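You operate a simulated robot arm through the tools that you are given. There is no shell and no other tool. Be economical: measure what you need, move in short steps, check, and stop when the job is done.

You are at the controls of a simulated robot arm. One attempt, no reset.

## Task
Shut the floor boat's black and blue valves; push its grey handle down.
Fine: on each valve the pin first, then the cap.

It is judged by the outcome, as a careful person would: the job done as asked, and still so three seconds after it is handed in. It fails if anything else is knocked over, pushed out of place, dropped, spilled or broken. Lids that push on must go on centred and level and be pressed home; caps that screw on are set level and turned clockwise until they are tight.

## Robot
A 7-joint arm with a three-finger gripper, fixed in place. Base frame: the origin is at the foot of the arm, x ahead of it, y to its left, z up. Lengths are in mm, angles in degrees, forces in N, time in s.
Its first joint turns from -166.0 to 166.0 degrees. Payload 2.69 kg.
The TCP is the grasp point between the finger pads, 30 mm short of the fingertips. In the tool frame z runs along the fingers and y along their closing line. The gripper opens to 128 mm. The gripper's body begins 117 mm behind the TCP.
Orientation is told as [roll, pitch, yaw] about the base's x, y, z axes, in that order, counted from this pose: with the fingers straight down and closing along the base's y, the tool's x points along the base's -x, its y along +y and its z along -z.

## Interface
- The arm moves only by the tool move_arm. Its argument "plan" is text: rows parted by semicolons, each of 7 numbers parted by spaces: the closure, from 0 (fully open) to 1 (shut), then the shift along the tool's x, y, z in units of 40 mm (1.0 is 40 mm), then the turn, a rotation vector about the tool's x, y, z in units of 6 degrees (1.0 is 6 degrees). In form: hand x y z ax ay az; .... A call has 1 to 10 rows; each row shifts and turns the commanded pose from where the row before left it, along the tool's axes as they then stand. A call with a number of a shift or a turn outside -1 to 1 is refused whole. Rows are played at 5 a second. More than 50 mm and 8.6 degrees between two rows, or a gripper value outside its range, and nothing of the call is played. A pose out of reach is approached as far as the arm can. The call stops where the force on the tool passes 90 N (or 10 N more than at its start, if that is more) or the arm is blocked; 0.2 s more then pass. Each finger halts on what it meets, pressing with about 25 N; the grip force reading is that of the motor and also rises with nothing between the fingers. The clock runs only during rows and for 0.2 s after the last one: add rows that do not move to give the fingers time. It gives the time, the measured TCP pose, the force on the tool (base axes), the opening and the grip force at its end, in the units of the frame above (readings bear some noise), with the torque about the TCP (base axes, N m) and any sound that the robot's microphone picked up.
- Cameras (640 x 400 px; columns grow to the right, rows downward): "scene" is fixed at [48.7, -499.2, 1223.5]; the picture's right is [0.64, -0.77, 0.00], its down [-0.48, -0.40, -0.78] and it looks along [0.60, 0.50, -0.62] (base axes); focal length 331 px, centre (320, 200). "wrist" rides on the gripper at [58, 54, -131] in the tool frame; the picture's right is [-0.68, 0.74, 0.00], its down [-0.62, -0.57, -0.55] and it looks along [-0.40, -0.37, 0.84] (tool axes); focal length 234 px, centre (320, 200). There is no depth. A picture from a camera that has moved, and an enlarged one, comes with that camera's place and axes in the base frame and with its lens.
- grab_frame(camera): a new picture of that camera. No time passes.
- slide_trunk(by): slides the trunk up (or, below 0, down) by that many mm; the arm rides with it, the base frame stays. It gives what a move gives, with no picture.
- enlarge(camera, box): a new picture of the part [left, top, right, bottom] of that camera's present view, enlarged. No time passes.
- close_job(): hands the job in; it is judged then, once.

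Go step by step. Nothing tells you positions but the pictures and the camera data: compare them with the known pose of the tool, close in by small moves and look again before you grip or let go. The budget is 120 turns and 64 pictures, counting those below and the enlarged ones. Unless the task says otherwise, let go and move clear before handing in, and close with one line.

The tools are called after "Emit:" by a JSON object that holds its "op" and its "data". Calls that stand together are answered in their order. move_arm: Moves the arm, as the interface text tells. Its arguments: {"type":"object","properties":{"plan":{"type":"string"}},"required":["plan"]} The other tools are called the same way: slide_trunk (by) slides the trunk up or down; grab_frame (camera) takes a picture; enlarge (camera, box) takes an enlarged picture of a part of a camera's view; close_job () hands the job in.

At the start:

```text
clock: 0.0
ee_pos: [752.2, -290.4, 847.1]
tcp_rot: [-0.1, -0.1, 0.0]
wrist_force: [1.0, 0.5, -0.4]
wrist_torque: [-0.01, -0.05, -0.01]
gripper_width: 128.0
gripper_force: 0.1
trunk travel left (down, up): [-150.0, 200.0]
```

scene: 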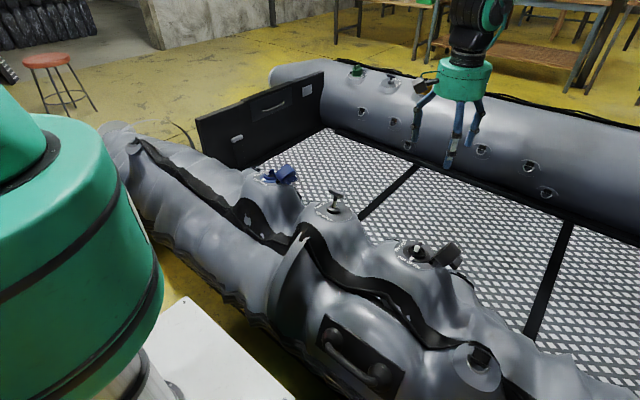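
wrist: 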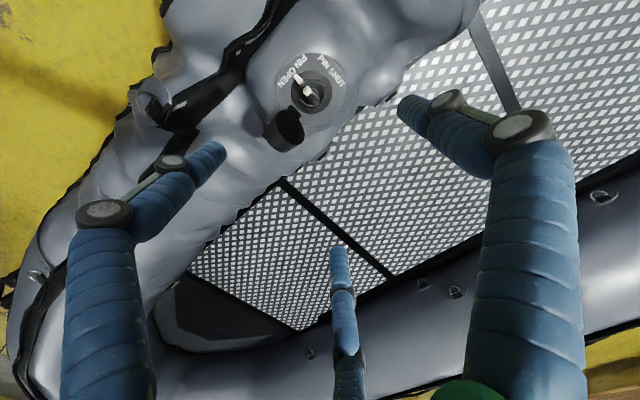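

I see an inflatable boat on the floor. On the near tube there is a blue valve, a grey T-handle and a black valve labelled "PIN OPEN / PIN SHUT". I'll look closer at each one.

Emit:
{"op": "enlarge", "data": {"camera": "scene", "box": [230, 150, 350, 225]}}

Emit:
{"op": "enlarge", "data": {"camera": "scene", "box": [370, 220, 490, 295]}}

Emit:
{"op": "enlarge", "data": {"camera": "wrist", "box": [240, 40, 400, 140]}}

Emit:
{"op": "enlarge", "data": {"camera": "scene", "box": [330, 50, 430, 112]}}

```text
5.33 times, centred on (290, 188) of scene
camera zoom: at [48.7, -499.2, 1223.5], right [0.64, -0.77, 0.0], down [-0.48, -0.4, -0.78], along [0.6, 0.5, -0.62], focal length 1765 px, centre (480, 267)
```

zoom: 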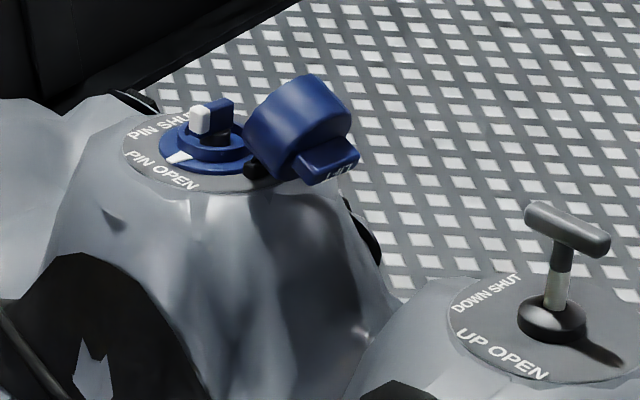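

```text
5.33 times, centred on (430, 258) of scene
camera zoom: at [48.7, -499.2, 1223.5], right [0.64, -0.77, 0.0], down [-0.48, -0.4, -0.78], along [0.6, 0.5, -0.62], focal length 1765 px, centre (-267, -107)
```

zoom: 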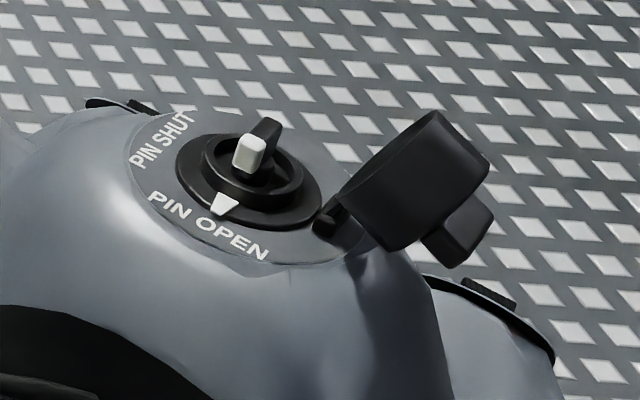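

```text
4.00 times, centred on (320, 90) of wrist
camera zoom: at [692.8, -237.2, 978.3], right [0.68, 0.74, 0.0], down [0.62, -0.57, 0.55], along [0.4, -0.37, -0.84], focal length 937 px, centre (320, 640)
```

zoom: 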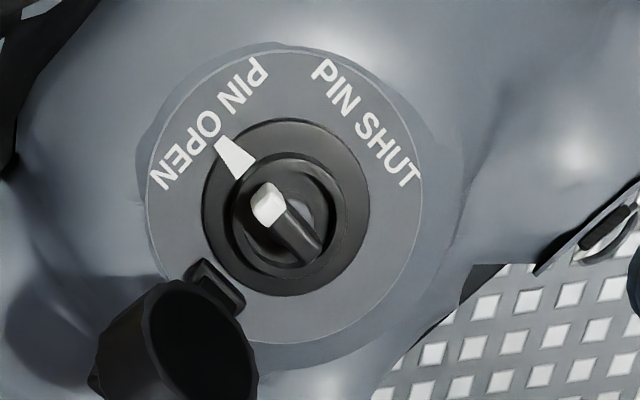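

```text
6.40 times, centred on (380, 81) of scene
camera zoom: at [48.7, -499.2, 1223.5], right [0.64, -0.77, 0.0], down [-0.48, -0.4, -0.78], along [0.6, 0.5, -0.62], focal length 2118 px, centre (-64, 962)
```

zoom: 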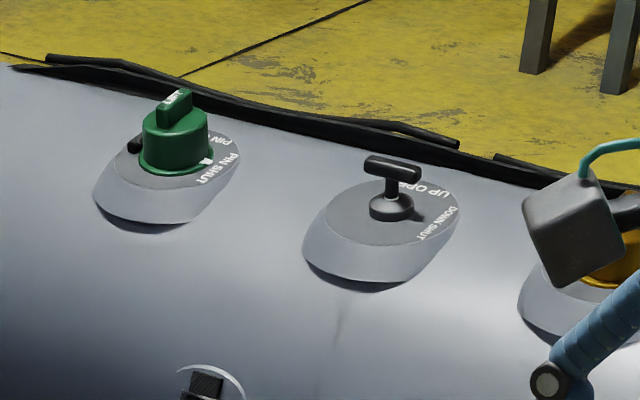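

The valves sit at roughly y = -296 (black), 15 (grey handle) and 324 (blue), with x about 735 and z about 500. Each pin turns clockwise from -X (open) to +Y (shut). The pictures show three fingers where the text says two, so I'll close the hand and look before I rely on it.

Emit:
{"op": "move_arm", "data": {"plan": "1 0 0 1 0 0 0;1 0 0 1 0 0 0;1 0 0 1 0 0 0;1 0 0 0 0 0 0"}}

Emit:
{"op": "grab_frame", "data": {"camera": "wrist"}}

Emit:
{"op": "grab_frame", "data": {"camera": "scene"}}

```text
clock: 1.0
ee_pos: [752.4, -291.3, 727.3]
tcp_rot: [0.0, 0.0, 0.1]
wrist_force: [-0.3, -0.2, 0.2]
wrist_torque: [-0.01, 0.02, 0.0]
gripper_width: 2.3
gripper_force: 24.6
trunk travel left (down, up): [-150.0, 200.0]
```

```text
57 pictures are left
camera wrist: at [694.5, -238.0, 858.4], right [0.68, 0.74, 0.0], down [0.62, -0.57, 0.55], along [0.4, -0.37, -0.84], focal length 234 px, centre (320, 200)
```

wrist: 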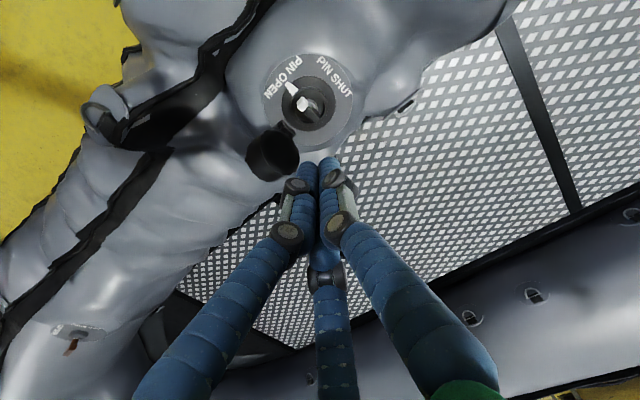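

```text
56 pictures are left
```

scene: 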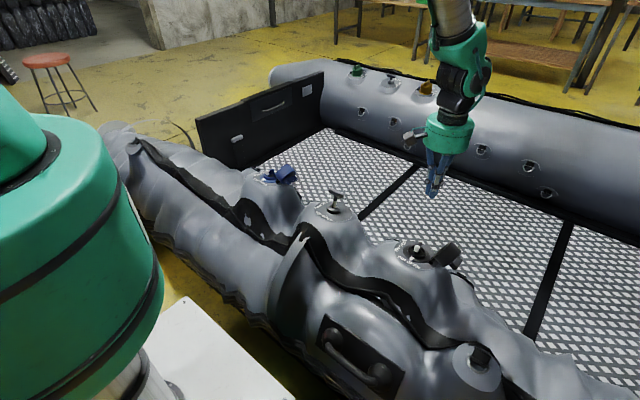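

The hand is a three-finger centric one. I'll go lower over the black valve for a close look.

Emit:
{"op": "move_arm", "data": {"plan": "0.6 0.2 0 1 0 0 0;0.6 0.2 0 1 0 0 0;0.6 0 0 0.7 0 0 0;0.6 0 0 0 0 0 0"}}

Emit:
{"op": "enlarge", "data": {"camera": "wrist", "box": [200, 40, 440, 190]}}

Emit:
{"op": "enlarge", "data": {"camera": "scene", "box": [360, 200, 480, 275]}}

```text
clock: 2.0
ee_pos: [736.5, -288.7, 619.2]
tcp_rot: [0.0, 0.0, 0.1]
wrist_force: [-0.7, 0.1, -0.6]
wrist_torque: [-0.01, 0.01, -0.01]
gripper_width: 51.4
gripper_force: 0.0
trunk travel left (down, up): [-150.0, 200.0]
```

```text
2.67 times, centred on (320, 115) of wrist
camera zoom: at [677.9, -235.7, 750.4], right [0.68, 0.74, 0.0], down [0.62, -0.57, 0.55], along [0.4, -0.37, -0.84], focal length 624 px, centre (320, 427)
```

zoom: 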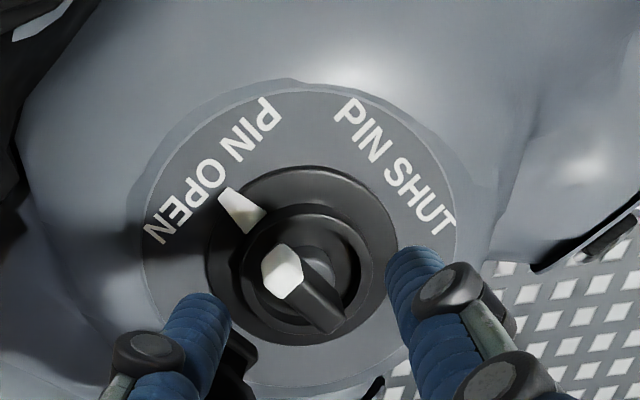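

```text
5.33 times, centred on (420, 238) of scene
camera zoom: at [48.7, -499.2, 1223.5], right [0.64, -0.77, 0.0], down [-0.48, -0.4, -0.78], along [0.6, 0.5, -0.62], focal length 1765 px, centre (-213, 0)
```

zoom: 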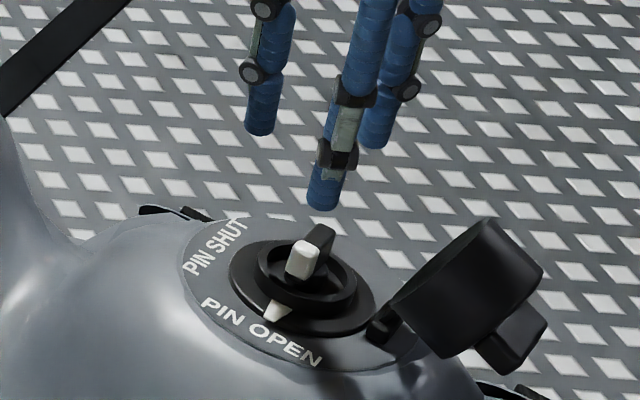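

The pin bar lies along X, centred near (735, -295), with its top at z about 537 and its white end at -X. I'll come down around it with the fingers partly open.

Emit:
{"op": "move_arm", "data": {"plan": "0.6 0.04 -0.16 0.6 0 0 0;0.6 0 0 0.6 0 0 0;0.6 0 0 0.3 0 0 0;0.6 0 0 0 0 0 0"}}

Emit:
{"op": "enlarge", "data": {"camera": "wrist", "box": [200, 90, 440, 240]}}

Emit:
{"op": "enlarge", "data": {"camera": "scene", "box": [360, 200, 480, 275]}}

```text
clock: 3.0
ee_pos: [734.8, -296.1, 557.9]
tcp_rot: [0.0, 0.1, 0.0]
wrist_force: [0.7, -0.1, -0.4]
wrist_torque: [0.07, 0.02, 0.01]
gripper_width: 51.2
gripper_force: 0.0
trunk travel left (down, up): [-150.0, 200.0]
```

```text
2.67 times, centred on (320, 165) of wrist
camera zoom: at [676.1, -243.0, 689.3], right [0.68, 0.74, 0.0], down [0.62, -0.57, 0.55], along [0.4, -0.37, -0.84], focal length 624 px, centre (320, 293)
```

zoom: 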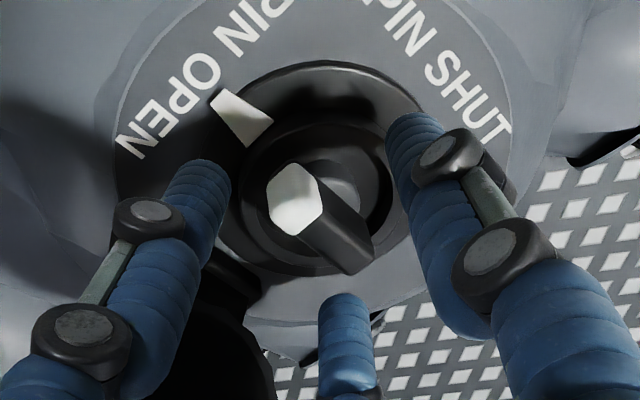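

```text
5.33 times, centred on (420, 238) of scene
camera zoom: at [48.7, -499.2, 1223.5], right [0.64, -0.77, 0.0], down [-0.48, -0.4, -0.78], along [0.6, 0.5, -0.62], focal length 1765 px, centre (-213, 0)
```

zoom: 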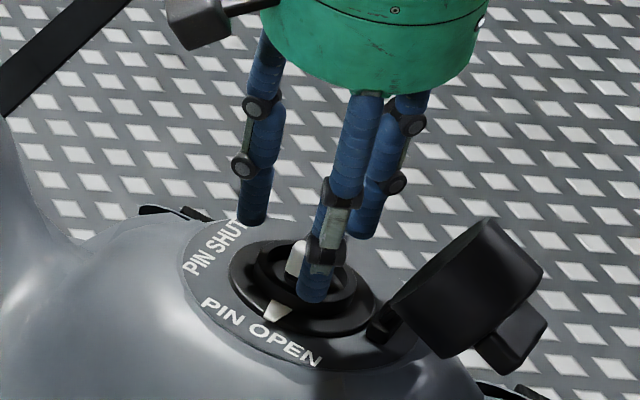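

The fingers straddle the bar. I'll lower 5 mm and close.

Emit:
{"op": "move_arm", "data": {"plan": "0.6 0 0 0.12 0 0 0;0.75 0 0 0 0 0 0;0.9 0 0 0 0 0 0;1 0 0 0 0 0 0;1 0 0 0 0 0 0"}}

Emit:
{"op": "enlarge", "data": {"camera": "wrist", "box": [200, 90, 440, 240]}}

```text
clock: 4.2
ee_pos: [737.2, -300.6, 555.3]
tcp_rot: [-0.1, -0.3, 0.0]
wrist_force: [7.1, -76.7, -5.1]
wrist_torque: [-2.14, -0.48, -0.49]
gripper_width: 26.7
gripper_force: 25.0
trunk travel left (down, up): [-150.0, 200.0]
```

```text
2.67 times, centred on (320, 165) of wrist
camera zoom: at [677.7, -247.6, 686.0], right [0.68, 0.74, 0.0], down [0.61, -0.57, 0.55], along [0.41, -0.37, -0.83], focal length 624 px, centre (320, 293)
```

zoom: 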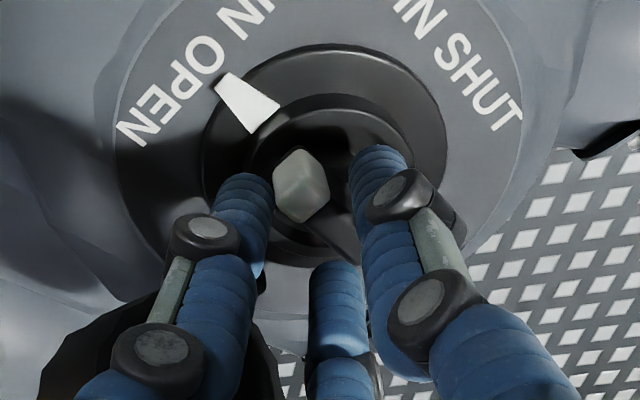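

The fingers close together, so the two -y fingers have wedged on the bar's ends and pushed the hand towards -Y. I'll let the hand follow that way so the third finger also seats.

Emit:
{"op": "move_arm", "data": {"plan": "1 -0.04 -0.1 0 0 0 0;1 0 -0.06 0 0 0 0;1 0 0 0 0 0 0"}}

Emit:
{"op": "enlarge", "data": {"camera": "wrist", "box": [200, 90, 440, 240]}}

```text
clock: 5.0
ee_pos: [736.8, -302.9, 554.6]
tcp_rot: [0.1, 0.0, 0.0]
wrist_force: [8.5, -43.7, 5.5]
wrist_torque: [-1.2, -0.13, -0.36]
gripper_width: 20.6
gripper_force: 44.8
trunk travel left (down, up): [-150.0, 200.0]
```

```text
2.67 times, centred on (320, 165) of wrist
camera zoom: at [677.1, -249.7, 685.9], right [0.68, 0.74, 0.0], down [0.62, -0.57, 0.55], along [0.4, -0.37, -0.84], focal length 624 px, centre (320, 293)
```

zoom: 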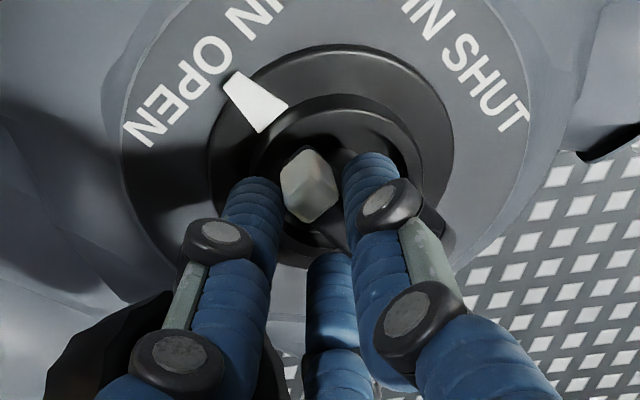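

The bar is held. Now I'll turn clockwise about the pin's axis (30° first).

Emit:
{"op": "move_arm", "data": {"plan": "1 0.018 0 0 0 0 1;1 0.018 0 0 0 0 1;1 0.018 0 0 0 0 1;1 0.018 0 0 0 0 1;1 0.018 0 0 0 0 1;1 0 0 0 0 0 0"}}

Emit:
{"op": "enlarge", "data": {"camera": "wrist", "box": [200, 90, 440, 240]}}

```text
clock: 6.4
ee_pos: [731.3, -300.2, 553.9]
tcp_rot: [0.0, 0.1, -29.9]
wrist_force: [29.2, 50.8, 17.1]
wrist_torque: [1.29, -0.63, 0.57]
gripper_width: 21.8
gripper_force: 44.9
trunk travel left (down, up): [-150.0, 200.0]
```

```text
2.67 times, centred on (320, 165) of wrist
camera zoom: at [708.1, -224.7, 685.8], right [0.95, 0.3, 0.0], down [0.25, -0.8, 0.55], along [0.16, -0.52, -0.84], focal length 624 px, centre (320, 293)
```

zoom: 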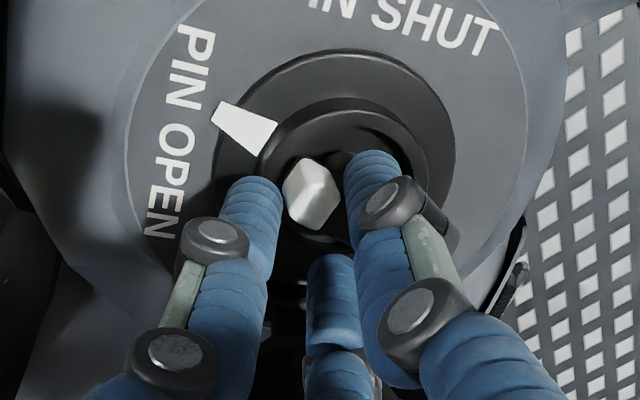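

The pin turns with the hand. I'll go on with another 60°.

Emit:
{"op": "move_arm", "data": {"plan": "1 0.018 0 0 0 0 1;1 0.018 0 0 0 0 1;1 0.018 0 0 0 0 1;1 0.018 0 0 0 0 1;1 0.018 0 0 0 0 1;1 0.018 0 0 0 0 1;1 0.018 0 0 0 0 1;1 0.018 0 0 0 0 1;1 0 0 0 0 0 0"}}

Emit:
{"op": "enlarge", "data": {"camera": "wrist", "box": [200, 90, 440, 240]}}

```text
clock: 7.3
ee_pos: [729.7, -294.2, 554.7]
tcp_rot: [-0.1, 0.1, -50.4]
wrist_force: [1.8, 17.8, 12.3]
wrist_torque: [0.53, 0.0, 0.28]
gripper_width: 16.7
gripper_force: 42.5
trunk travel left (down, up): [-150.0, 200.0]
stopped in row 4: the force on the tool passed its limit at 94 N (the readings are from after the stop); the commanded pose is now the measured one
```

```text
2.67 times, centred on (320, 165) of wrist
camera zoom: at [733.8, -216.4, 685.2], right [1.0, -0.05, 0.0], down [-0.04, -0.84, 0.55], along [-0.03, -0.55, -0.84], focal length 624 px, centre (320, 293)
```

zoom: 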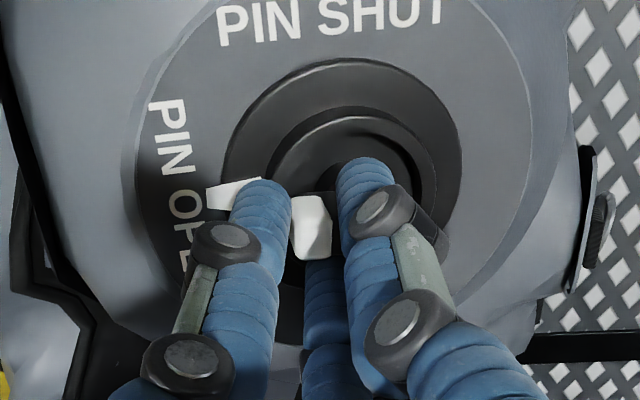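

The grip seems to have shifted. I'll open, rise a little and look.

Emit:
{"op": "move_arm", "data": {"plan": "0.6 0 0 0 0 0 0;0.55 0 0 0 0 0 0;0.55 0 0 -0.9 0 0 0"}}

Emit:
{"op": "enlarge", "data": {"camera": "wrist", "box": [200, 90, 440, 240]}}

```text
clock: 8.1
ee_pos: [727.4, -297.5, 587.9]
tcp_rot: [-0.2, 0.4, -50.5]
wrist_force: [0.1, 0.3, -1.1]
wrist_torque: [-0.04, -0.04, -0.03]
gripper_width: 57.6
gripper_force: 0.1
trunk travel left (down, up): [-150.0, 200.0]
```

```text
2.67 times, centred on (320, 165) of wrist
camera zoom: at [732.2, -219.2, 719.6], right [1.0, -0.05, -0.01], down [-0.04, -0.84, 0.55], along [-0.04, -0.54, -0.84], focal length 624 px, centre (320, 293)
```

zoom: 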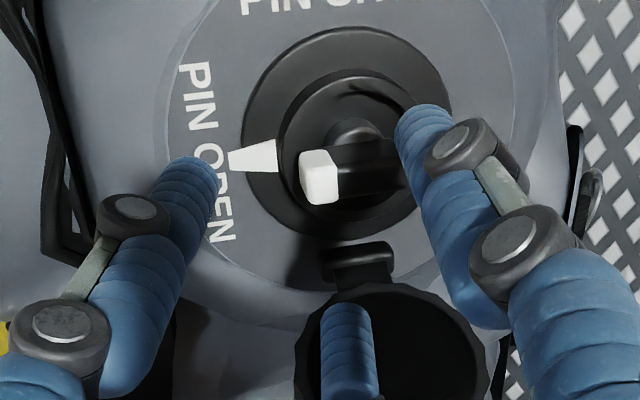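

The pin has sprung back to OPEN because that grip slipped. I'll re-grip with the closing line along the bar, at yaw +90. That gives much better leverage and leaves room to turn clockwise.

Emit:
{"op": "move_arm", "data": {"plan": "0.6 0 0 -0.2 0 0 -1;0.6 0 0 0 0 0 -1;0.6 0 0 0 0 0 -1;0.6 0 0 0 0 0 -1;0.6 0 0 0 0 0 -1;0.6 0 0 0 0 0 -1;0.6 0 0 0 0 0 -1;0.6 0 0 0 0 0 -1;0.6 0 0 0 0 0 -1;0.6 0 0 0 0 0 -1"}}

Emit:
{"op": "move_arm", "data": {"plan": "0.6 0 0 0 0 0 -1;0.6 0 0 0 0 0 -1;0.6 0 0 0 0 0 -1;0.6 0 0 0 0 0 -1;0.6 0 0 0 0 0 -1;0.6 0 0 0 0 0 -1;0.6 0 0 0 0 0 -1;0.6 0 0 0 0 0 -1;0.6 0 0 0 0 0 -1;0.6 0 0 0 0 0 -1"}}

Emit:
{"op": "move_arm", "data": {"plan": "0.6 0 0 0 0 0 -1;0.6 0 0 0 0 0 -1;0.6 0 0 0 0 0 -1;0.6 0 0 0 0 0 -0.4;0.6 0 0 0 0 0 0"}}

Emit:
{"op": "enlarge", "data": {"camera": "wrist", "box": [200, 90, 440, 240]}}

```text
clock: 10.3
ee_pos: [729.3, -296.5, 597.4]
tcp_rot: [0.2, 0.4, 9.6]
wrist_force: [-0.1, -0.3, -0.2]
wrist_torque: [0.0, 0.02, -0.02]
gripper_width: 51.2
gripper_force: 0.1
trunk travel left (down, up): [-150.0, 200.0]
```

```text
clock: 12.5
ee_pos: [729.3, -297.5, 596.7]
tcp_rot: [0.4, 0.0, 69.7]
wrist_force: [-0.2, -0.4, 0.8]
wrist_torque: [-0.02, -0.03, 0.03]
gripper_width: 51.4
gripper_force: 0.0
trunk travel left (down, up): [-150.0, 200.0]
```

```text
clock: 13.7
ee_pos: [727.8, -296.6, 596.7]
tcp_rot: [0.4, -0.1, 90.1]
wrist_force: [0.2, -0.8, 0.3]
wrist_torque: [-0.01, -0.01, 0.03]
gripper_width: 51.2
gripper_force: 0.0
trunk travel left (down, up): [-150.0, 200.0]
```

```text
2.67 times, centred on (320, 165) of wrist
camera zoom: at [675.0, -355.9, 728.6], right [-0.74, 0.68, 0.01], down [0.57, 0.61, 0.55], along [0.37, 0.41, -0.84], focal length 624 px, centre (320, 293)
```

zoom: 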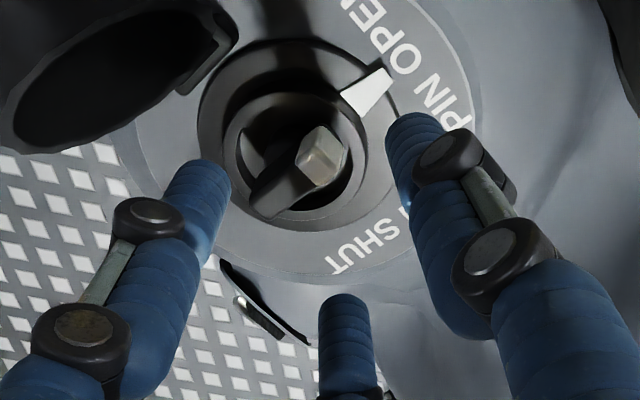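

I've lined up over the bar at about (736, -298), and now I'll descend in line with it.

Emit:
{"op": "move_arm", "data": {"plan": "0.64 0.025 -0.22 0.3 0 0 0;0.64 0 0 0.4 0 0 0;0.64 0 0 0.35 0 0 0;0.64 0 0 0 0 0 0"}}

Emit:
{"op": "enlarge", "data": {"camera": "wrist", "box": [200, 90, 440, 240]}}

```text
clock: 14.7
ee_pos: [737.9, -297.0, 555.4]
tcp_rot: [0.4, -0.1, 89.8]
wrist_force: [0.9, 0.1, 0.4]
wrist_torque: [-0.02, -0.05, 0.01]
gripper_width: 46.1
gripper_force: 0.0
trunk travel left (down, up): [-150.0, 200.0]
```

```text
2.67 times, centred on (320, 165) of wrist
camera zoom: at [684.3, -357.0, 686.4], right [-0.74, 0.68, 0.01], down [0.57, 0.61, 0.55], along [0.37, 0.41, -0.84], focal length 624 px, centre (320, 293)
```

zoom: 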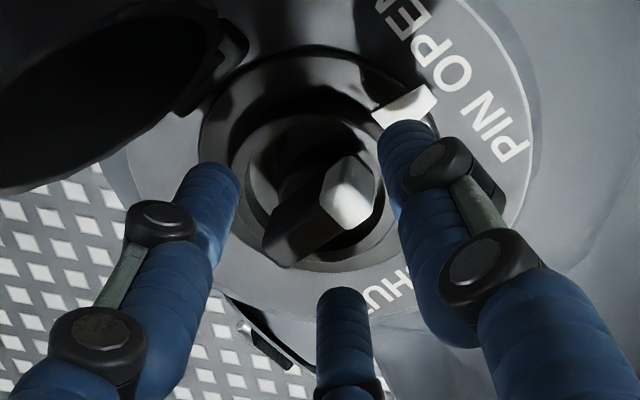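

Emit:
{"op": "move_arm", "data": {"plan": "0.7 0.02 0.05 0.05 0 0 0;0.8 0 0 0 0 0 0;0.9 0 0 0 0 0 0;1 0 0 0 0 0 0;1 0 0 0 0 0 0"}}

Emit:
{"op": "enlarge", "data": {"camera": "wrist", "box": [200, 90, 440, 240]}}

```text
clock: 15.9
ee_pos: [728.5, -296.8, 552.7]
tcp_rot: [0.7, -0.3, 90.0]
wrist_force: [-57.6, -19.7, 15.1]
wrist_torque: [-0.59, 2.01, -0.25]
gripper_width: 16.5
gripper_force: 41.8
trunk travel left (down, up): [-150.0, 200.0]
```

```text
2.67 times, centred on (320, 165) of wrist
camera zoom: at [677.1, -357.7, 683.5], right [-0.73, 0.68, 0.01], down [0.57, 0.61, 0.55], along [0.36, 0.41, -0.84], focal length 624 px, centre (320, 293)
```

zoom: 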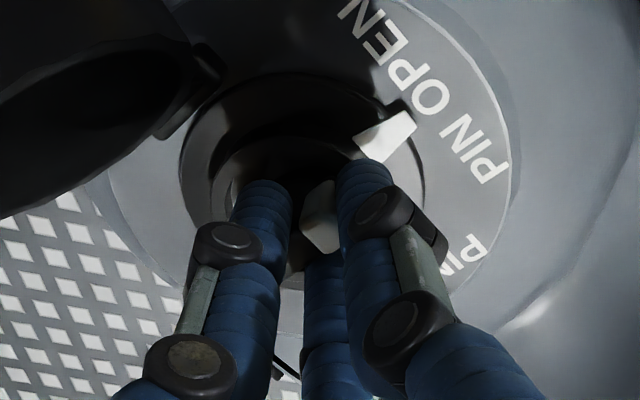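

The grip has slid off-centre. A simpler and stronger way is to use the closed fingers as a pusher against the side of the white end and sweep it clockwise. I'll back off and set that up.

Emit:
{"op": "move_arm", "data": {"plan": "0.64 0 0 0 0 0 0;0.64 0 0 0 0 0 0;0.64 0 0 -0.8 0 0 0;1 0.3 0.15 0 0 0 0;1 0.28 0.15 0 0 0 0;1 0 0 0 0 0 0"}}

Emit:
{"op": "enlarge", "data": {"camera": "wrist", "box": [200, 90, 440, 240]}}

Emit:
{"op": "enlarge", "data": {"camera": "scene", "box": [360, 200, 480, 275]}}

```text
clock: 17.3
ee_pos: [723.8, -320.8, 585.5]
tcp_rot: [0.3, -0.2, 89.9]
wrist_force: [-0.4, -0.5, 0.5]
wrist_torque: [-0.02, 0.01, 0.02]
gripper_width: 2.0
gripper_force: 25.1
trunk travel left (down, up): [-150.0, 200.0]
```

```text
2.67 times, centred on (320, 165) of wrist
camera zoom: at [670.9, -380.7, 716.5], right [-0.74, 0.68, 0.01], down [0.57, 0.61, 0.55], along [0.37, 0.41, -0.84], focal length 624 px, centre (320, 293)
```

zoom: 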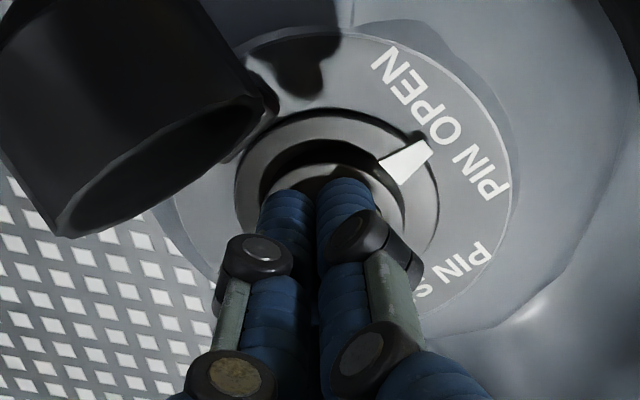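

```text
5.33 times, centred on (420, 238) of scene
camera zoom: at [48.7, -499.2, 1223.5], right [0.64, -0.77, 0.0], down [-0.48, -0.4, -0.78], along [0.6, 0.5, -0.62], focal length 1765 px, centre (-213, 0)
```

zoom: 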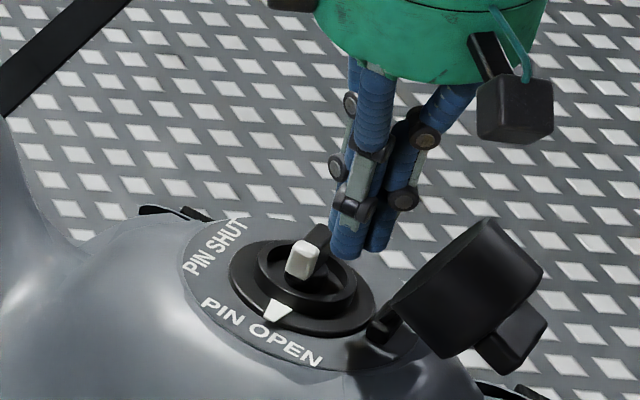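

Emit:
{"op": "move_arm", "data": {"plan": "1 0 0 0.4 0 0 0;1 0 0 0.38 0 0 0;1 -0.08 0.1 0 0 0 0;1 -0.08 0.1 0 0 0 0;1 -0.1 0.055 0 0 0 0;1 -0.1 0.055 0 0 0 0;1 -0.11 0.02 0 0 0 0;1 -0.11 0.02 0 0 0 0"}}

Emit:
{"op": "enlarge", "data": {"camera": "scene", "box": [360, 200, 480, 275]}}

```text
clock: 19.1
ee_pos: [710.1, -299.1, 553.3]
tcp_rot: [0.3, -0.1, 89.9]
wrist_force: [-1.2, 0.0, 0.7]
wrist_torque: [0.01, 0.02, -0.04]
gripper_width: 2.2
gripper_force: 24.9
trunk travel left (down, up): [-150.0, 200.0]
```

```text
5.33 times, centred on (420, 238) of scene
camera zoom: at [48.7, -499.2, 1223.5], right [0.64, -0.77, 0.0], down [-0.48, -0.4, -0.78], along [0.6, 0.5, -0.62], focal length 1765 px, centre (-213, 0)
```

zoom: 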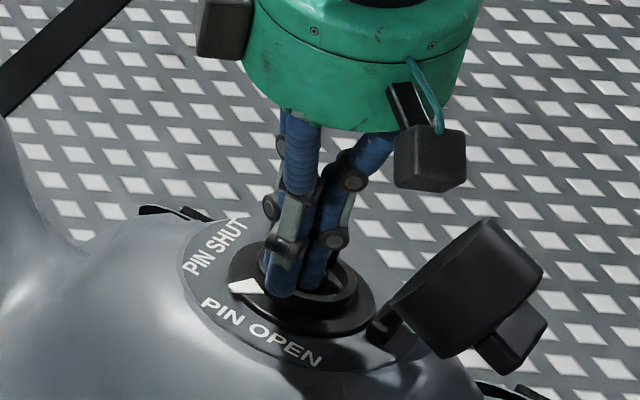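

It's working: the triangle is moving towards SHUT with little force. I'll continue the sweep.

Emit:
{"op": "move_arm", "data": {"plan": "1 -0.11 -0.02 0 0 0 0;1 -0.11 -0.03 0 0 0 0;1 -0.09 -0.06 0 0 0 0;1 -0.09 -0.08 0 0 0 0;1 -0.07 -0.09 0 0 0 0;1 -0.06 -0.1 0 0 0 0;1 -0.05 -0.1 0 0 0 0"}}

Emit:
{"op": "enlarge", "data": {"camera": "scene", "box": [360, 200, 480, 275]}}

Emit:
{"op": "enlarge", "data": {"camera": "wrist", "box": [200, 90, 440, 240]}}

```text
clock: 20.7
ee_pos: [723.9, -274.3, 552.4]
tcp_rot: [0.6, -0.3, 89.9]
wrist_force: [-25.6, -11.5, 8.1]
wrist_torque: [-0.44, 0.59, -0.33]
gripper_width: 1.9
gripper_force: 25.2
trunk travel left (down, up): [-150.0, 200.0]
```

```text
5.33 times, centred on (420, 238) of scene
camera zoom: at [48.7, -499.2, 1223.5], right [0.64, -0.77, 0.0], down [-0.48, -0.4, -0.78], along [0.6, 0.5, -0.62], focal length 1765 px, centre (-213, 0)
```

zoom: 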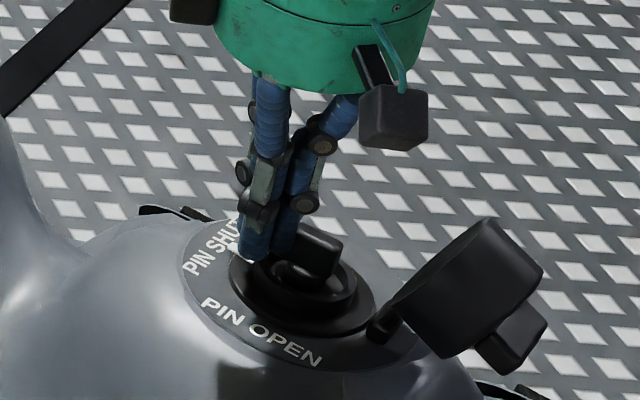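

```text
2.67 times, centred on (320, 165) of wrist
camera zoom: at [671.9, -333.8, 683.6], right [-0.73, 0.68, 0.01], down [0.57, 0.61, 0.55], along [0.36, 0.41, -0.84], focal length 624 px, centre (320, 293)
```

zoom: 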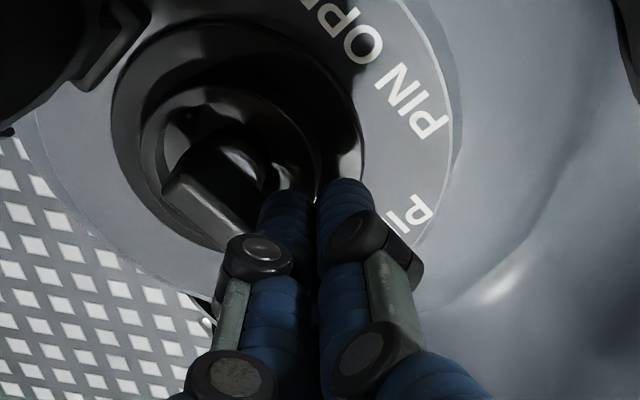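

The bar now looks turned to +Y and is against its stop. I'll back off and check that it stays.

Emit:
{"op": "move_arm", "data": {"plan": "1 0 0.3 0 0 0 0;1 0 0.3 0 0 0 0;1 0 0 -1 0 0 0;1 0 0 -1 0 0 0"}}

Emit:
{"op": "enlarge", "data": {"camera": "scene", "box": [360, 200, 480, 275]}}

Emit:
{"op": "enlarge", "data": {"camera": "wrist", "box": [160, 40, 480, 240]}}

```text
clock: 21.7
ee_pos: [703.0, -273.6, 633.0]
tcp_rot: [0.3, -0.2, 89.9]
wrist_force: [0.3, -0.5, -0.3]
wrist_torque: [0.01, -0.03, -0.02]
gripper_width: 2.2
gripper_force: 25.2
trunk travel left (down, up): [-150.0, 200.0]
```

```text
5.33 times, centred on (420, 238) of scene
camera zoom: at [48.7, -499.2, 1223.5], right [0.64, -0.77, 0.0], down [-0.48, -0.4, -0.78], along [0.6, 0.5, -0.62], focal length 1765 px, centre (-213, 0)
```

zoom: 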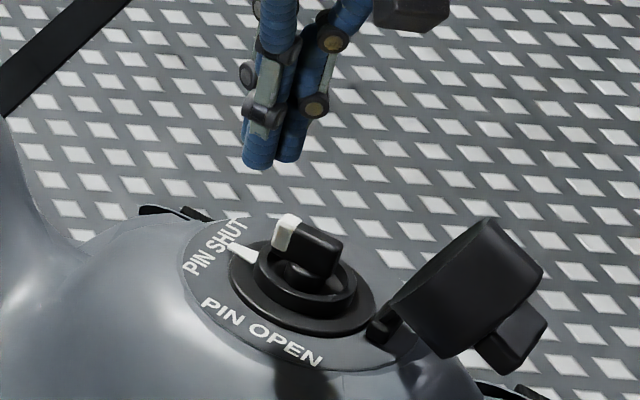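

```text
2.00 times, centred on (320, 140) of wrist
camera zoom: at [650.5, -332.6, 765.4], right [-0.74, 0.68, 0.01], down [0.57, 0.61, 0.55], along [0.37, 0.41, -0.84], focal length 468 px, centre (320, 320)
```

zoom: 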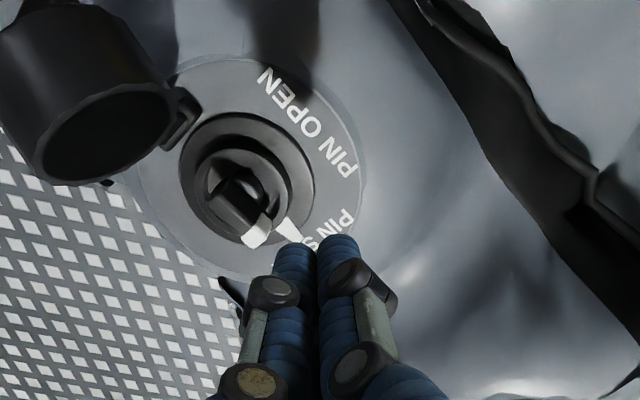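

The black pin is on SHUT and holding. Its cap is hinged on the -Y side and stands open, so I'll go round behind it, keeping high, and look.

Emit:
{"op": "move_arm", "data": {"plan": "1 0 0 -1 0 0 0;1 0 -0.45 -0.3 0 0 0;1 1 -0.4 0 0 0 0;1 1 0 0 0 0 0;1 1 0 0 0 0 0;1 1 0 0 0 0 0;1 0.3 0 0 0 0 0;1 0 0 0.8 0 0 0;1 0 0 0 0 0 0"}}

Emit:
{"op": "enlarge", "data": {"camera": "wrist", "box": [80, 0, 480, 250]}}

Emit:
{"op": "enlarge", "data": {"camera": "scene", "box": [380, 190, 540, 290]}}

```text
clock: 23.7
ee_pos: [738.5, -447.5, 652.8]
tcp_rot: [0.3, -0.2, 89.9]
wrist_force: [0.3, 0.1, -0.4]
wrist_torque: [-0.01, -0.02, 0.0]
gripper_width: 2.4
gripper_force: 24.6
trunk travel left (down, up): [-150.0, 200.0]
```

```text
1.60 times, centred on (280, 125) of wrist
camera zoom: at [685.8, -507.0, 784.3], right [-0.74, 0.68, 0.01], down [0.57, 0.61, 0.55], along [0.37, 0.41, -0.84], focal length 375 px, centre (384, 320)
```

zoom: 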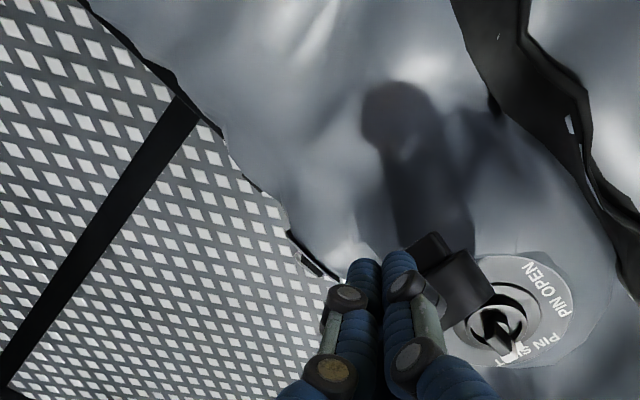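

```text
4.00 times, centred on (460, 240) of scene
camera zoom: at [48.7, -499.2, 1223.5], right [0.64, -0.77, 0.0], down [-0.48, -0.4, -0.78], along [0.6, 0.5, -0.62], focal length 1324 px, centre (-240, 40)
```

zoom: 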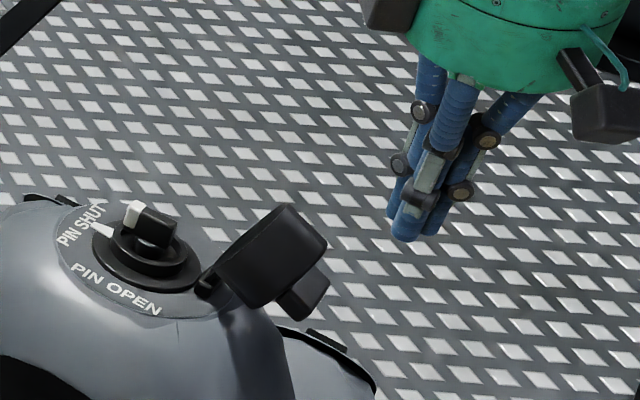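

The cap's back face is at about y = -400, z = 545–575. I'll lower behind it, above its grip bar, and push it over towards +Y.

Emit:
{"op": "move_arm", "data": {"plan": "1 0 0.1 1 0 0 0;1 0 0 0.75 0 0 0;1 -0.5 0 0 0 0 0;1 -0.4 0 0 0 0 0;1 -0.4 0 0 0 0 0;1 -0.4 0 -0.1 0 0 0"}}

Emit:
{"op": "enlarge", "data": {"camera": "scene", "box": [380, 190, 540, 290]}}

```text
clock: 25.3
ee_pos: [740.3, -386.9, 595.7]
tcp_rot: [-0.6, 0.3, 89.7]
wrist_force: [-8.6, -14.0, 15.9]
wrist_torque: [-0.57, 0.5, 0.22]
gripper_width: 5.9
gripper_force: 31.2
trunk travel left (down, up): [-150.0, 200.0]
stopped in row 6: the force on the tool passed its limit at 96 N (the readings are from after the stop); the commanded pose is now the measured one
```

```text
4.00 times, centred on (460, 240) of scene
camera zoom: at [48.7, -499.2, 1223.5], right [0.64, -0.77, 0.0], down [-0.48, -0.4, -0.78], along [0.6, 0.5, -0.62], focal length 1324 px, centre (-240, 40)
```

zoom: 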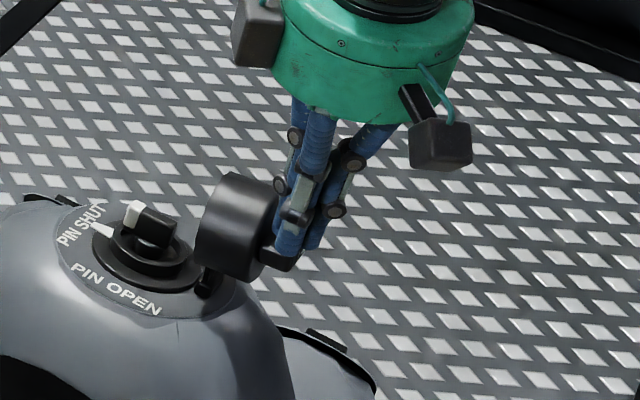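

The cap has moved up to about vertical, with the fingers resting on its grip bar. I'll rise above the bar and push nearer the rim.

Emit:
{"op": "move_arm", "data": {"plan": "1 0.2 0 -0.1 0 0 0;1 0 0 -0.4 0 0 0;1 -0.2 0 0 0 0 0;1 -0.25 0 0 0 0 0;1 -0.25 0 -0.05 0 0 0;1 -0.25 0 -0.05 0 0 0;1 -0.25 0 -0.05 0 0 0"}}

Emit:
{"op": "enlarge", "data": {"camera": "scene", "box": [380, 190, 540, 290]}}

```text
clock: 26.9
ee_pos: [740.4, -344.5, 622.0]
tcp_rot: [-0.3, 0.4, 89.9]
wrist_force: [-0.5, -0.2, 0.0]
wrist_torque: [-0.01, -0.03, 0.0]
gripper_width: 2.0
gripper_force: 31.4
trunk travel left (down, up): [-150.0, 200.0]
```

```text
4.00 times, centred on (460, 240) of scene
camera zoom: at [48.7, -499.2, 1223.5], right [0.64, -0.77, 0.0], down [-0.48, -0.4, -0.78], along [0.6, 0.5, -0.62], focal length 1324 px, centre (-240, 40)
```

zoom: 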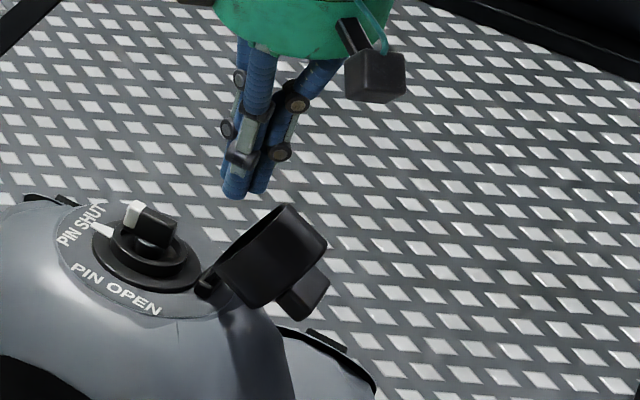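

The cap sprang back open once I lifted. I'll redo it in one continuous arc around the hinge, so that it never escapes the fingers.

Emit:
{"op": "move_arm", "data": {"plan": "1 0 0 -0.7 0 0 0;1 0.9 0.1 0 0 0 0;1 0.9 0.08 0 0 0 0;1 0.7 0 0.2 0 0 0;1 0 0 0.9 0 0 0;1 0 0 0.35 0 0 0;1 0 0 0 0 0 0"}}

Emit:
{"op": "enlarge", "data": {"camera": "scene", "box": [380, 190, 540, 290]}}

```text
clock: 28.5
ee_pos: [732.3, -445.0, 590.5]
tcp_rot: [-0.2, 0.3, 89.9]
wrist_force: [0.4, 0.5, 0.0]
wrist_torque: [0.01, 0.01, -0.02]
gripper_width: 2.0
gripper_force: 31.4
trunk travel left (down, up): [-150.0, 200.0]
```

```text
4.00 times, centred on (460, 240) of scene
camera zoom: at [48.7, -499.2, 1223.5], right [0.64, -0.77, 0.0], down [-0.48, -0.4, -0.78], along [0.6, 0.5, -0.62], focal length 1324 px, centre (-240, 40)
```

zoom: 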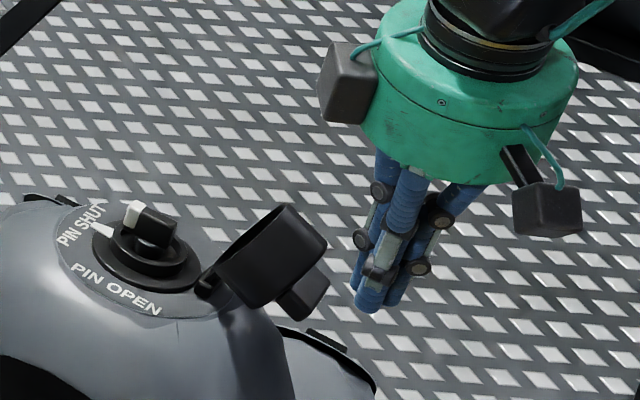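

Emit:
{"op": "move_arm", "data": {"plan": "1 -0.625 0 -0.04 0 0 0;1 -0.325 0 -0.2 0 0 0;1 -0.275 0 -0.2 0 0 0;1 -0.35 0 -0.125 0 0 0;1 -0.325 0 -0.08 0 0 0"}}

Emit:
{"op": "enlarge", "data": {"camera": "scene", "box": [380, 190, 540, 290]}}

```text
clock: 29.7
ee_pos: [733.3, -369.0, 613.7]
tcp_rot: [-0.2, 0.3, 89.8]
wrist_force: [0.1, -0.8, -0.4]
wrist_torque: [0.02, -0.01, 0.03]
gripper_width: 2.3
gripper_force: 31.5
trunk travel left (down, up): [-150.0, 200.0]
```

```text
4.00 times, centred on (460, 240) of scene
camera zoom: at [48.7, -499.2, 1223.5], right [0.64, -0.77, 0.0], down [-0.48, -0.4, -0.78], along [0.6, 0.5, -0.62], focal length 1324 px, centre (-240, 40)
```

zoom: 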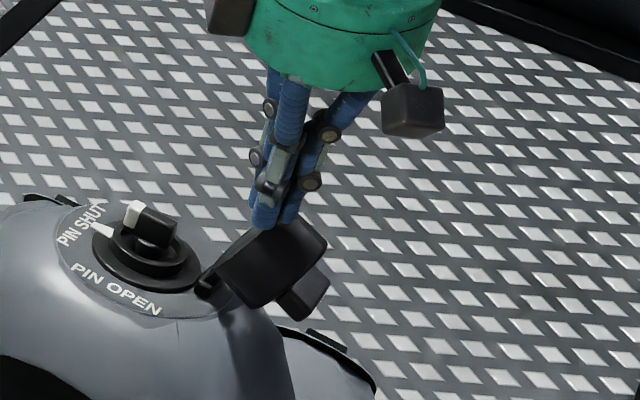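

The fingers slid over the rim. A better plan is to go lower and push with the full length of the fingers, so the grip bar can't slip over or under the tips.

Emit:
{"op": "move_arm", "data": {"plan": "1 0.3 0 -0.4 0 0 0;1 0.9 0 0 0 0 0;1 0.8 0 0 0 0 0;1 0 0 0.9 0 0 0;1 0 0 0.8 0 0 0;1 -0.45 0 0 0 0 0;1 -0.35 0 0 0 0 0;1 -0.3 0 -0.1 0 0 0"}}

Emit:
{"op": "enlarge", "data": {"camera": "scene", "box": [380, 190, 540, 290]}}

```text
clock: 31.5
ee_pos: [739.3, -412.2, 578.4]
tcp_rot: [-1.0, 0.7, 89.7]
wrist_force: [-10.8, -49.5, 51.8]
wrist_torque: [-0.2, 0.48, 0.32]
gripper_width: 5.9
gripper_force: 30.8
trunk travel left (down, up): [-150.0, 200.0]
```

```text
4.00 times, centred on (460, 240) of scene
camera zoom: at [48.7, -499.2, 1223.5], right [0.64, -0.77, 0.0], down [-0.48, -0.4, -0.78], along [0.6, 0.5, -0.62], focal length 1324 px, centre (-240, 40)
```

zoom: 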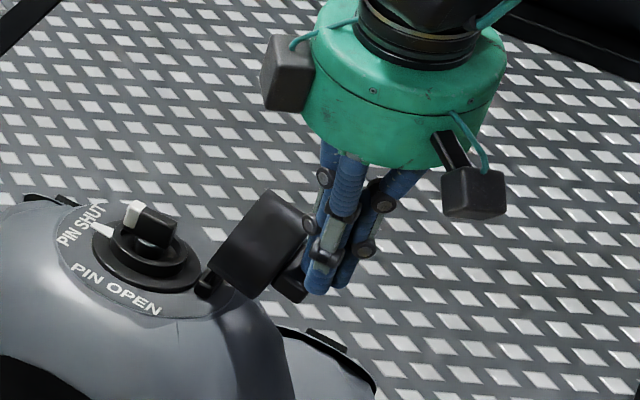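

The tips are riding on the bar's edge. I'll back off, go lower still, and push again.

Emit:
{"op": "move_arm", "data": {"plan": "1 0.6 0.1 0 0 0 0;1 0.3 0.05 0 0 0 0;1 0 0 0.4 0 0 0;1 0 0 0.4 0 0 0;1 0 0 0 0 0 0"}}

Emit:
{"op": "enlarge", "data": {"camera": "scene", "box": [380, 190, 540, 290]}}

Emit:
{"op": "enlarge", "data": {"camera": "wrist", "box": [240, 60, 480, 210]}}

```text
clock: 32.7
ee_pos: [728.8, -440.6, 535.4]
tcp_rot: [-0.3, 0.3, 89.9]
wrist_force: [-0.8, -0.3, 0.6]
wrist_torque: [-0.01, 0.02, 0.02]
gripper_width: 2.5
gripper_force: 32.2
trunk travel left (down, up): [-150.0, 200.0]
```

```text
4.00 times, centred on (460, 240) of scene
camera zoom: at [48.7, -499.2, 1223.5], right [0.64, -0.77, 0.0], down [-0.48, -0.4, -0.78], along [0.6, 0.5, -0.62], focal length 1324 px, centre (-240, 40)
```

zoom: 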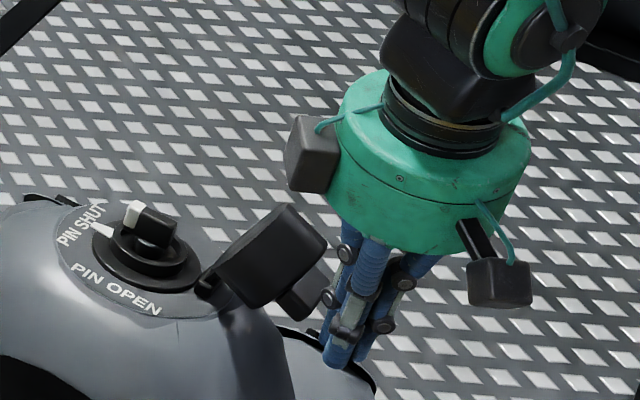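

```text
2.67 times, centred on (360, 135) of wrist
camera zoom: at [673.2, -499.2, 666.9], right [-0.73, 0.68, -0.01], down [0.56, 0.62, 0.55], along [0.38, 0.4, -0.84], focal length 624 px, centre (213, 373)
```

zoom: 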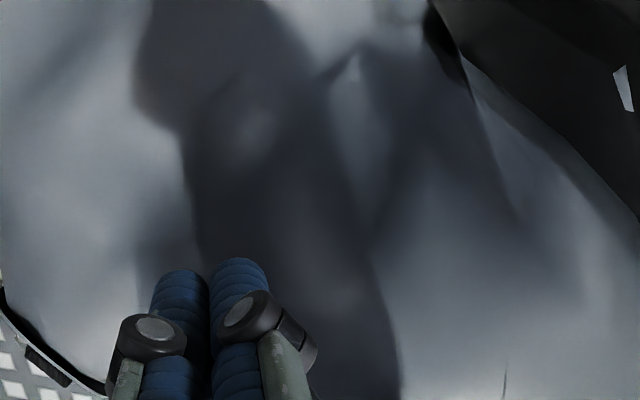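

Emit:
{"op": "move_arm", "data": {"plan": "1 -0.3 -0.1 0 0 0 0;1 -0.25 0 0 0 0 0;1 -0.25 0 0 0 0 0;1 -0.25 0 0 0 0 0;1 -0.25 0 0 0 0 0"}}

Emit:
{"op": "enlarge", "data": {"camera": "scene", "box": [380, 190, 540, 290]}}

```text
clock: 33.5
ee_pos: [741.2, -426.2, 546.8]
tcp_rot: [-1.4, 0.9, 89.5]
wrist_force: [2.2, -3.3, 2.5]
wrist_torque: [0.1, 0.01, -0.04]
gripper_width: 2.0
gripper_force: 31.7
trunk travel left (down, up): [-150.0, 200.0]
stopped in row 3: the force on the tool passed its limit at 108 N (the readings are from after the stop); the commanded pose is now the measured one
```

```text
4.00 times, centred on (460, 240) of scene
camera zoom: at [48.7, -499.2, 1223.5], right [0.64, -0.77, 0.0], down [-0.48, -0.4, -0.78], along [0.6, 0.5, -0.62], focal length 1324 px, centre (-240, 40)
```

zoom: 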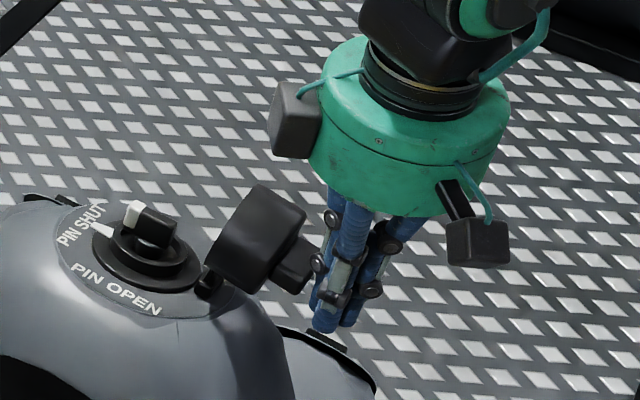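

The cap is up to about 95° and resting on the fingers. I'll follow the hinge arc, moving up and towards +Y together.

Emit:
{"op": "move_arm", "data": {"plan": "1 -0.15 0.03 -0.18 0 0 0;1 -0.15 0.03 -0.17 0 0 0;1 -0.17 0.03 -0.15 0 0 0;1 -0.18 0.03 -0.12 0 0 0"}}

Emit:
{"op": "enlarge", "data": {"camera": "scene", "box": [380, 190, 540, 290]}}

```text
clock: 34.5
ee_pos: [734.4, -398.1, 569.9]
tcp_rot: [-1.2, 0.9, 89.7]
wrist_force: [-0.3, -2.6, 4.3]
wrist_torque: [-0.04, -0.1, -0.02]
gripper_width: 2.4
gripper_force: 31.2
trunk travel left (down, up): [-150.0, 200.0]
```

```text
4.00 times, centred on (460, 240) of scene
camera zoom: at [48.7, -499.2, 1223.5], right [0.64, -0.77, 0.0], down [-0.48, -0.4, -0.78], along [0.6, 0.5, -0.62], focal length 1324 px, centre (-240, 40)
```

zoom: 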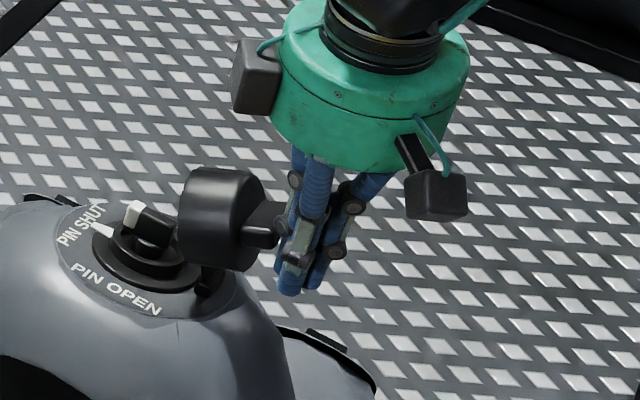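

That's working smoothly. I'll continue over the top.

Emit:
{"op": "move_arm", "data": {"plan": "1 -0.2 0 -0.12 0 0 0;1 -0.2 0 -0.1 0 0 0;1 -0.22 0 -0.1 0 0 0;1 -0.22 0 -0.1 0 0 0;1 -0.22 0 -0.08 0 0 0"}}

Emit:
{"op": "enlarge", "data": {"camera": "scene", "box": [380, 190, 540, 290]}}

```text
clock: 35.7
ee_pos: [733.5, -355.6, 590.9]
tcp_rot: [-1.2, 1.0, 89.6]
wrist_force: [0.2, -0.6, 0.4]
wrist_torque: [0.02, -0.01, -0.02]
gripper_width: 2.1
gripper_force: 31.4
trunk travel left (down, up): [-150.0, 200.0]
```

```text
4.00 times, centred on (460, 240) of scene
camera zoom: at [48.7, -499.2, 1223.5], right [0.64, -0.77, 0.0], down [-0.48, -0.4, -0.78], along [0.6, 0.5, -0.62], focal length 1324 px, centre (-240, 40)
```

zoom: 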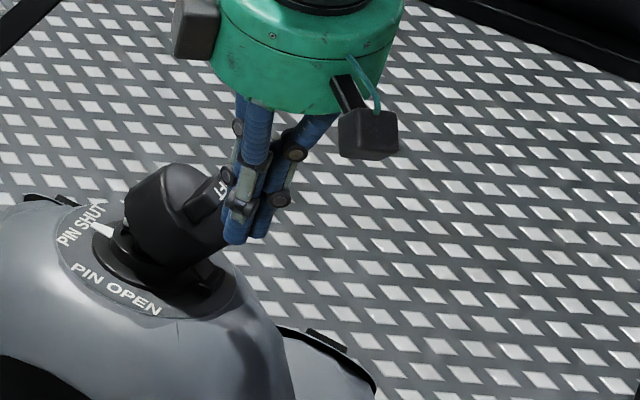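

Emit:
{"op": "move_arm", "data": {"plan": "1 -0.25 0 -0.06 0 0 0;1 -0.25 0 -0.04 0 0 0;1 -0.25 0 0 0 0 0;1 -0.25 0 0 0 0 0"}}

Emit:
{"op": "enlarge", "data": {"camera": "scene", "box": [380, 190, 540, 290]}}

```text
clock: 36.7
ee_pos: [734.9, -314.3, 593.3]
tcp_rot: [-1.2, 1.0, 89.7]
wrist_force: [-0.6, 0.3, -0.7]
wrist_torque: [0.0, 0.02, -0.01]
gripper_width: 2.2
gripper_force: 31.4
trunk travel left (down, up): [-150.0, 200.0]
```

```text
4.00 times, centred on (460, 240) of scene
camera zoom: at [48.7, -499.2, 1223.5], right [0.64, -0.77, 0.0], down [-0.48, -0.4, -0.78], along [0.6, 0.5, -0.62], focal length 1324 px, centre (-240, 40)
```

zoom: 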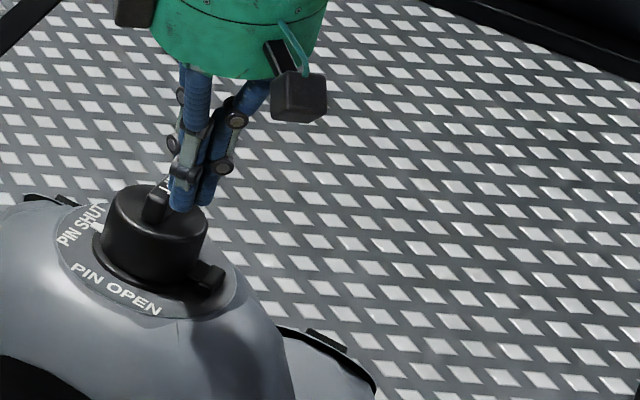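

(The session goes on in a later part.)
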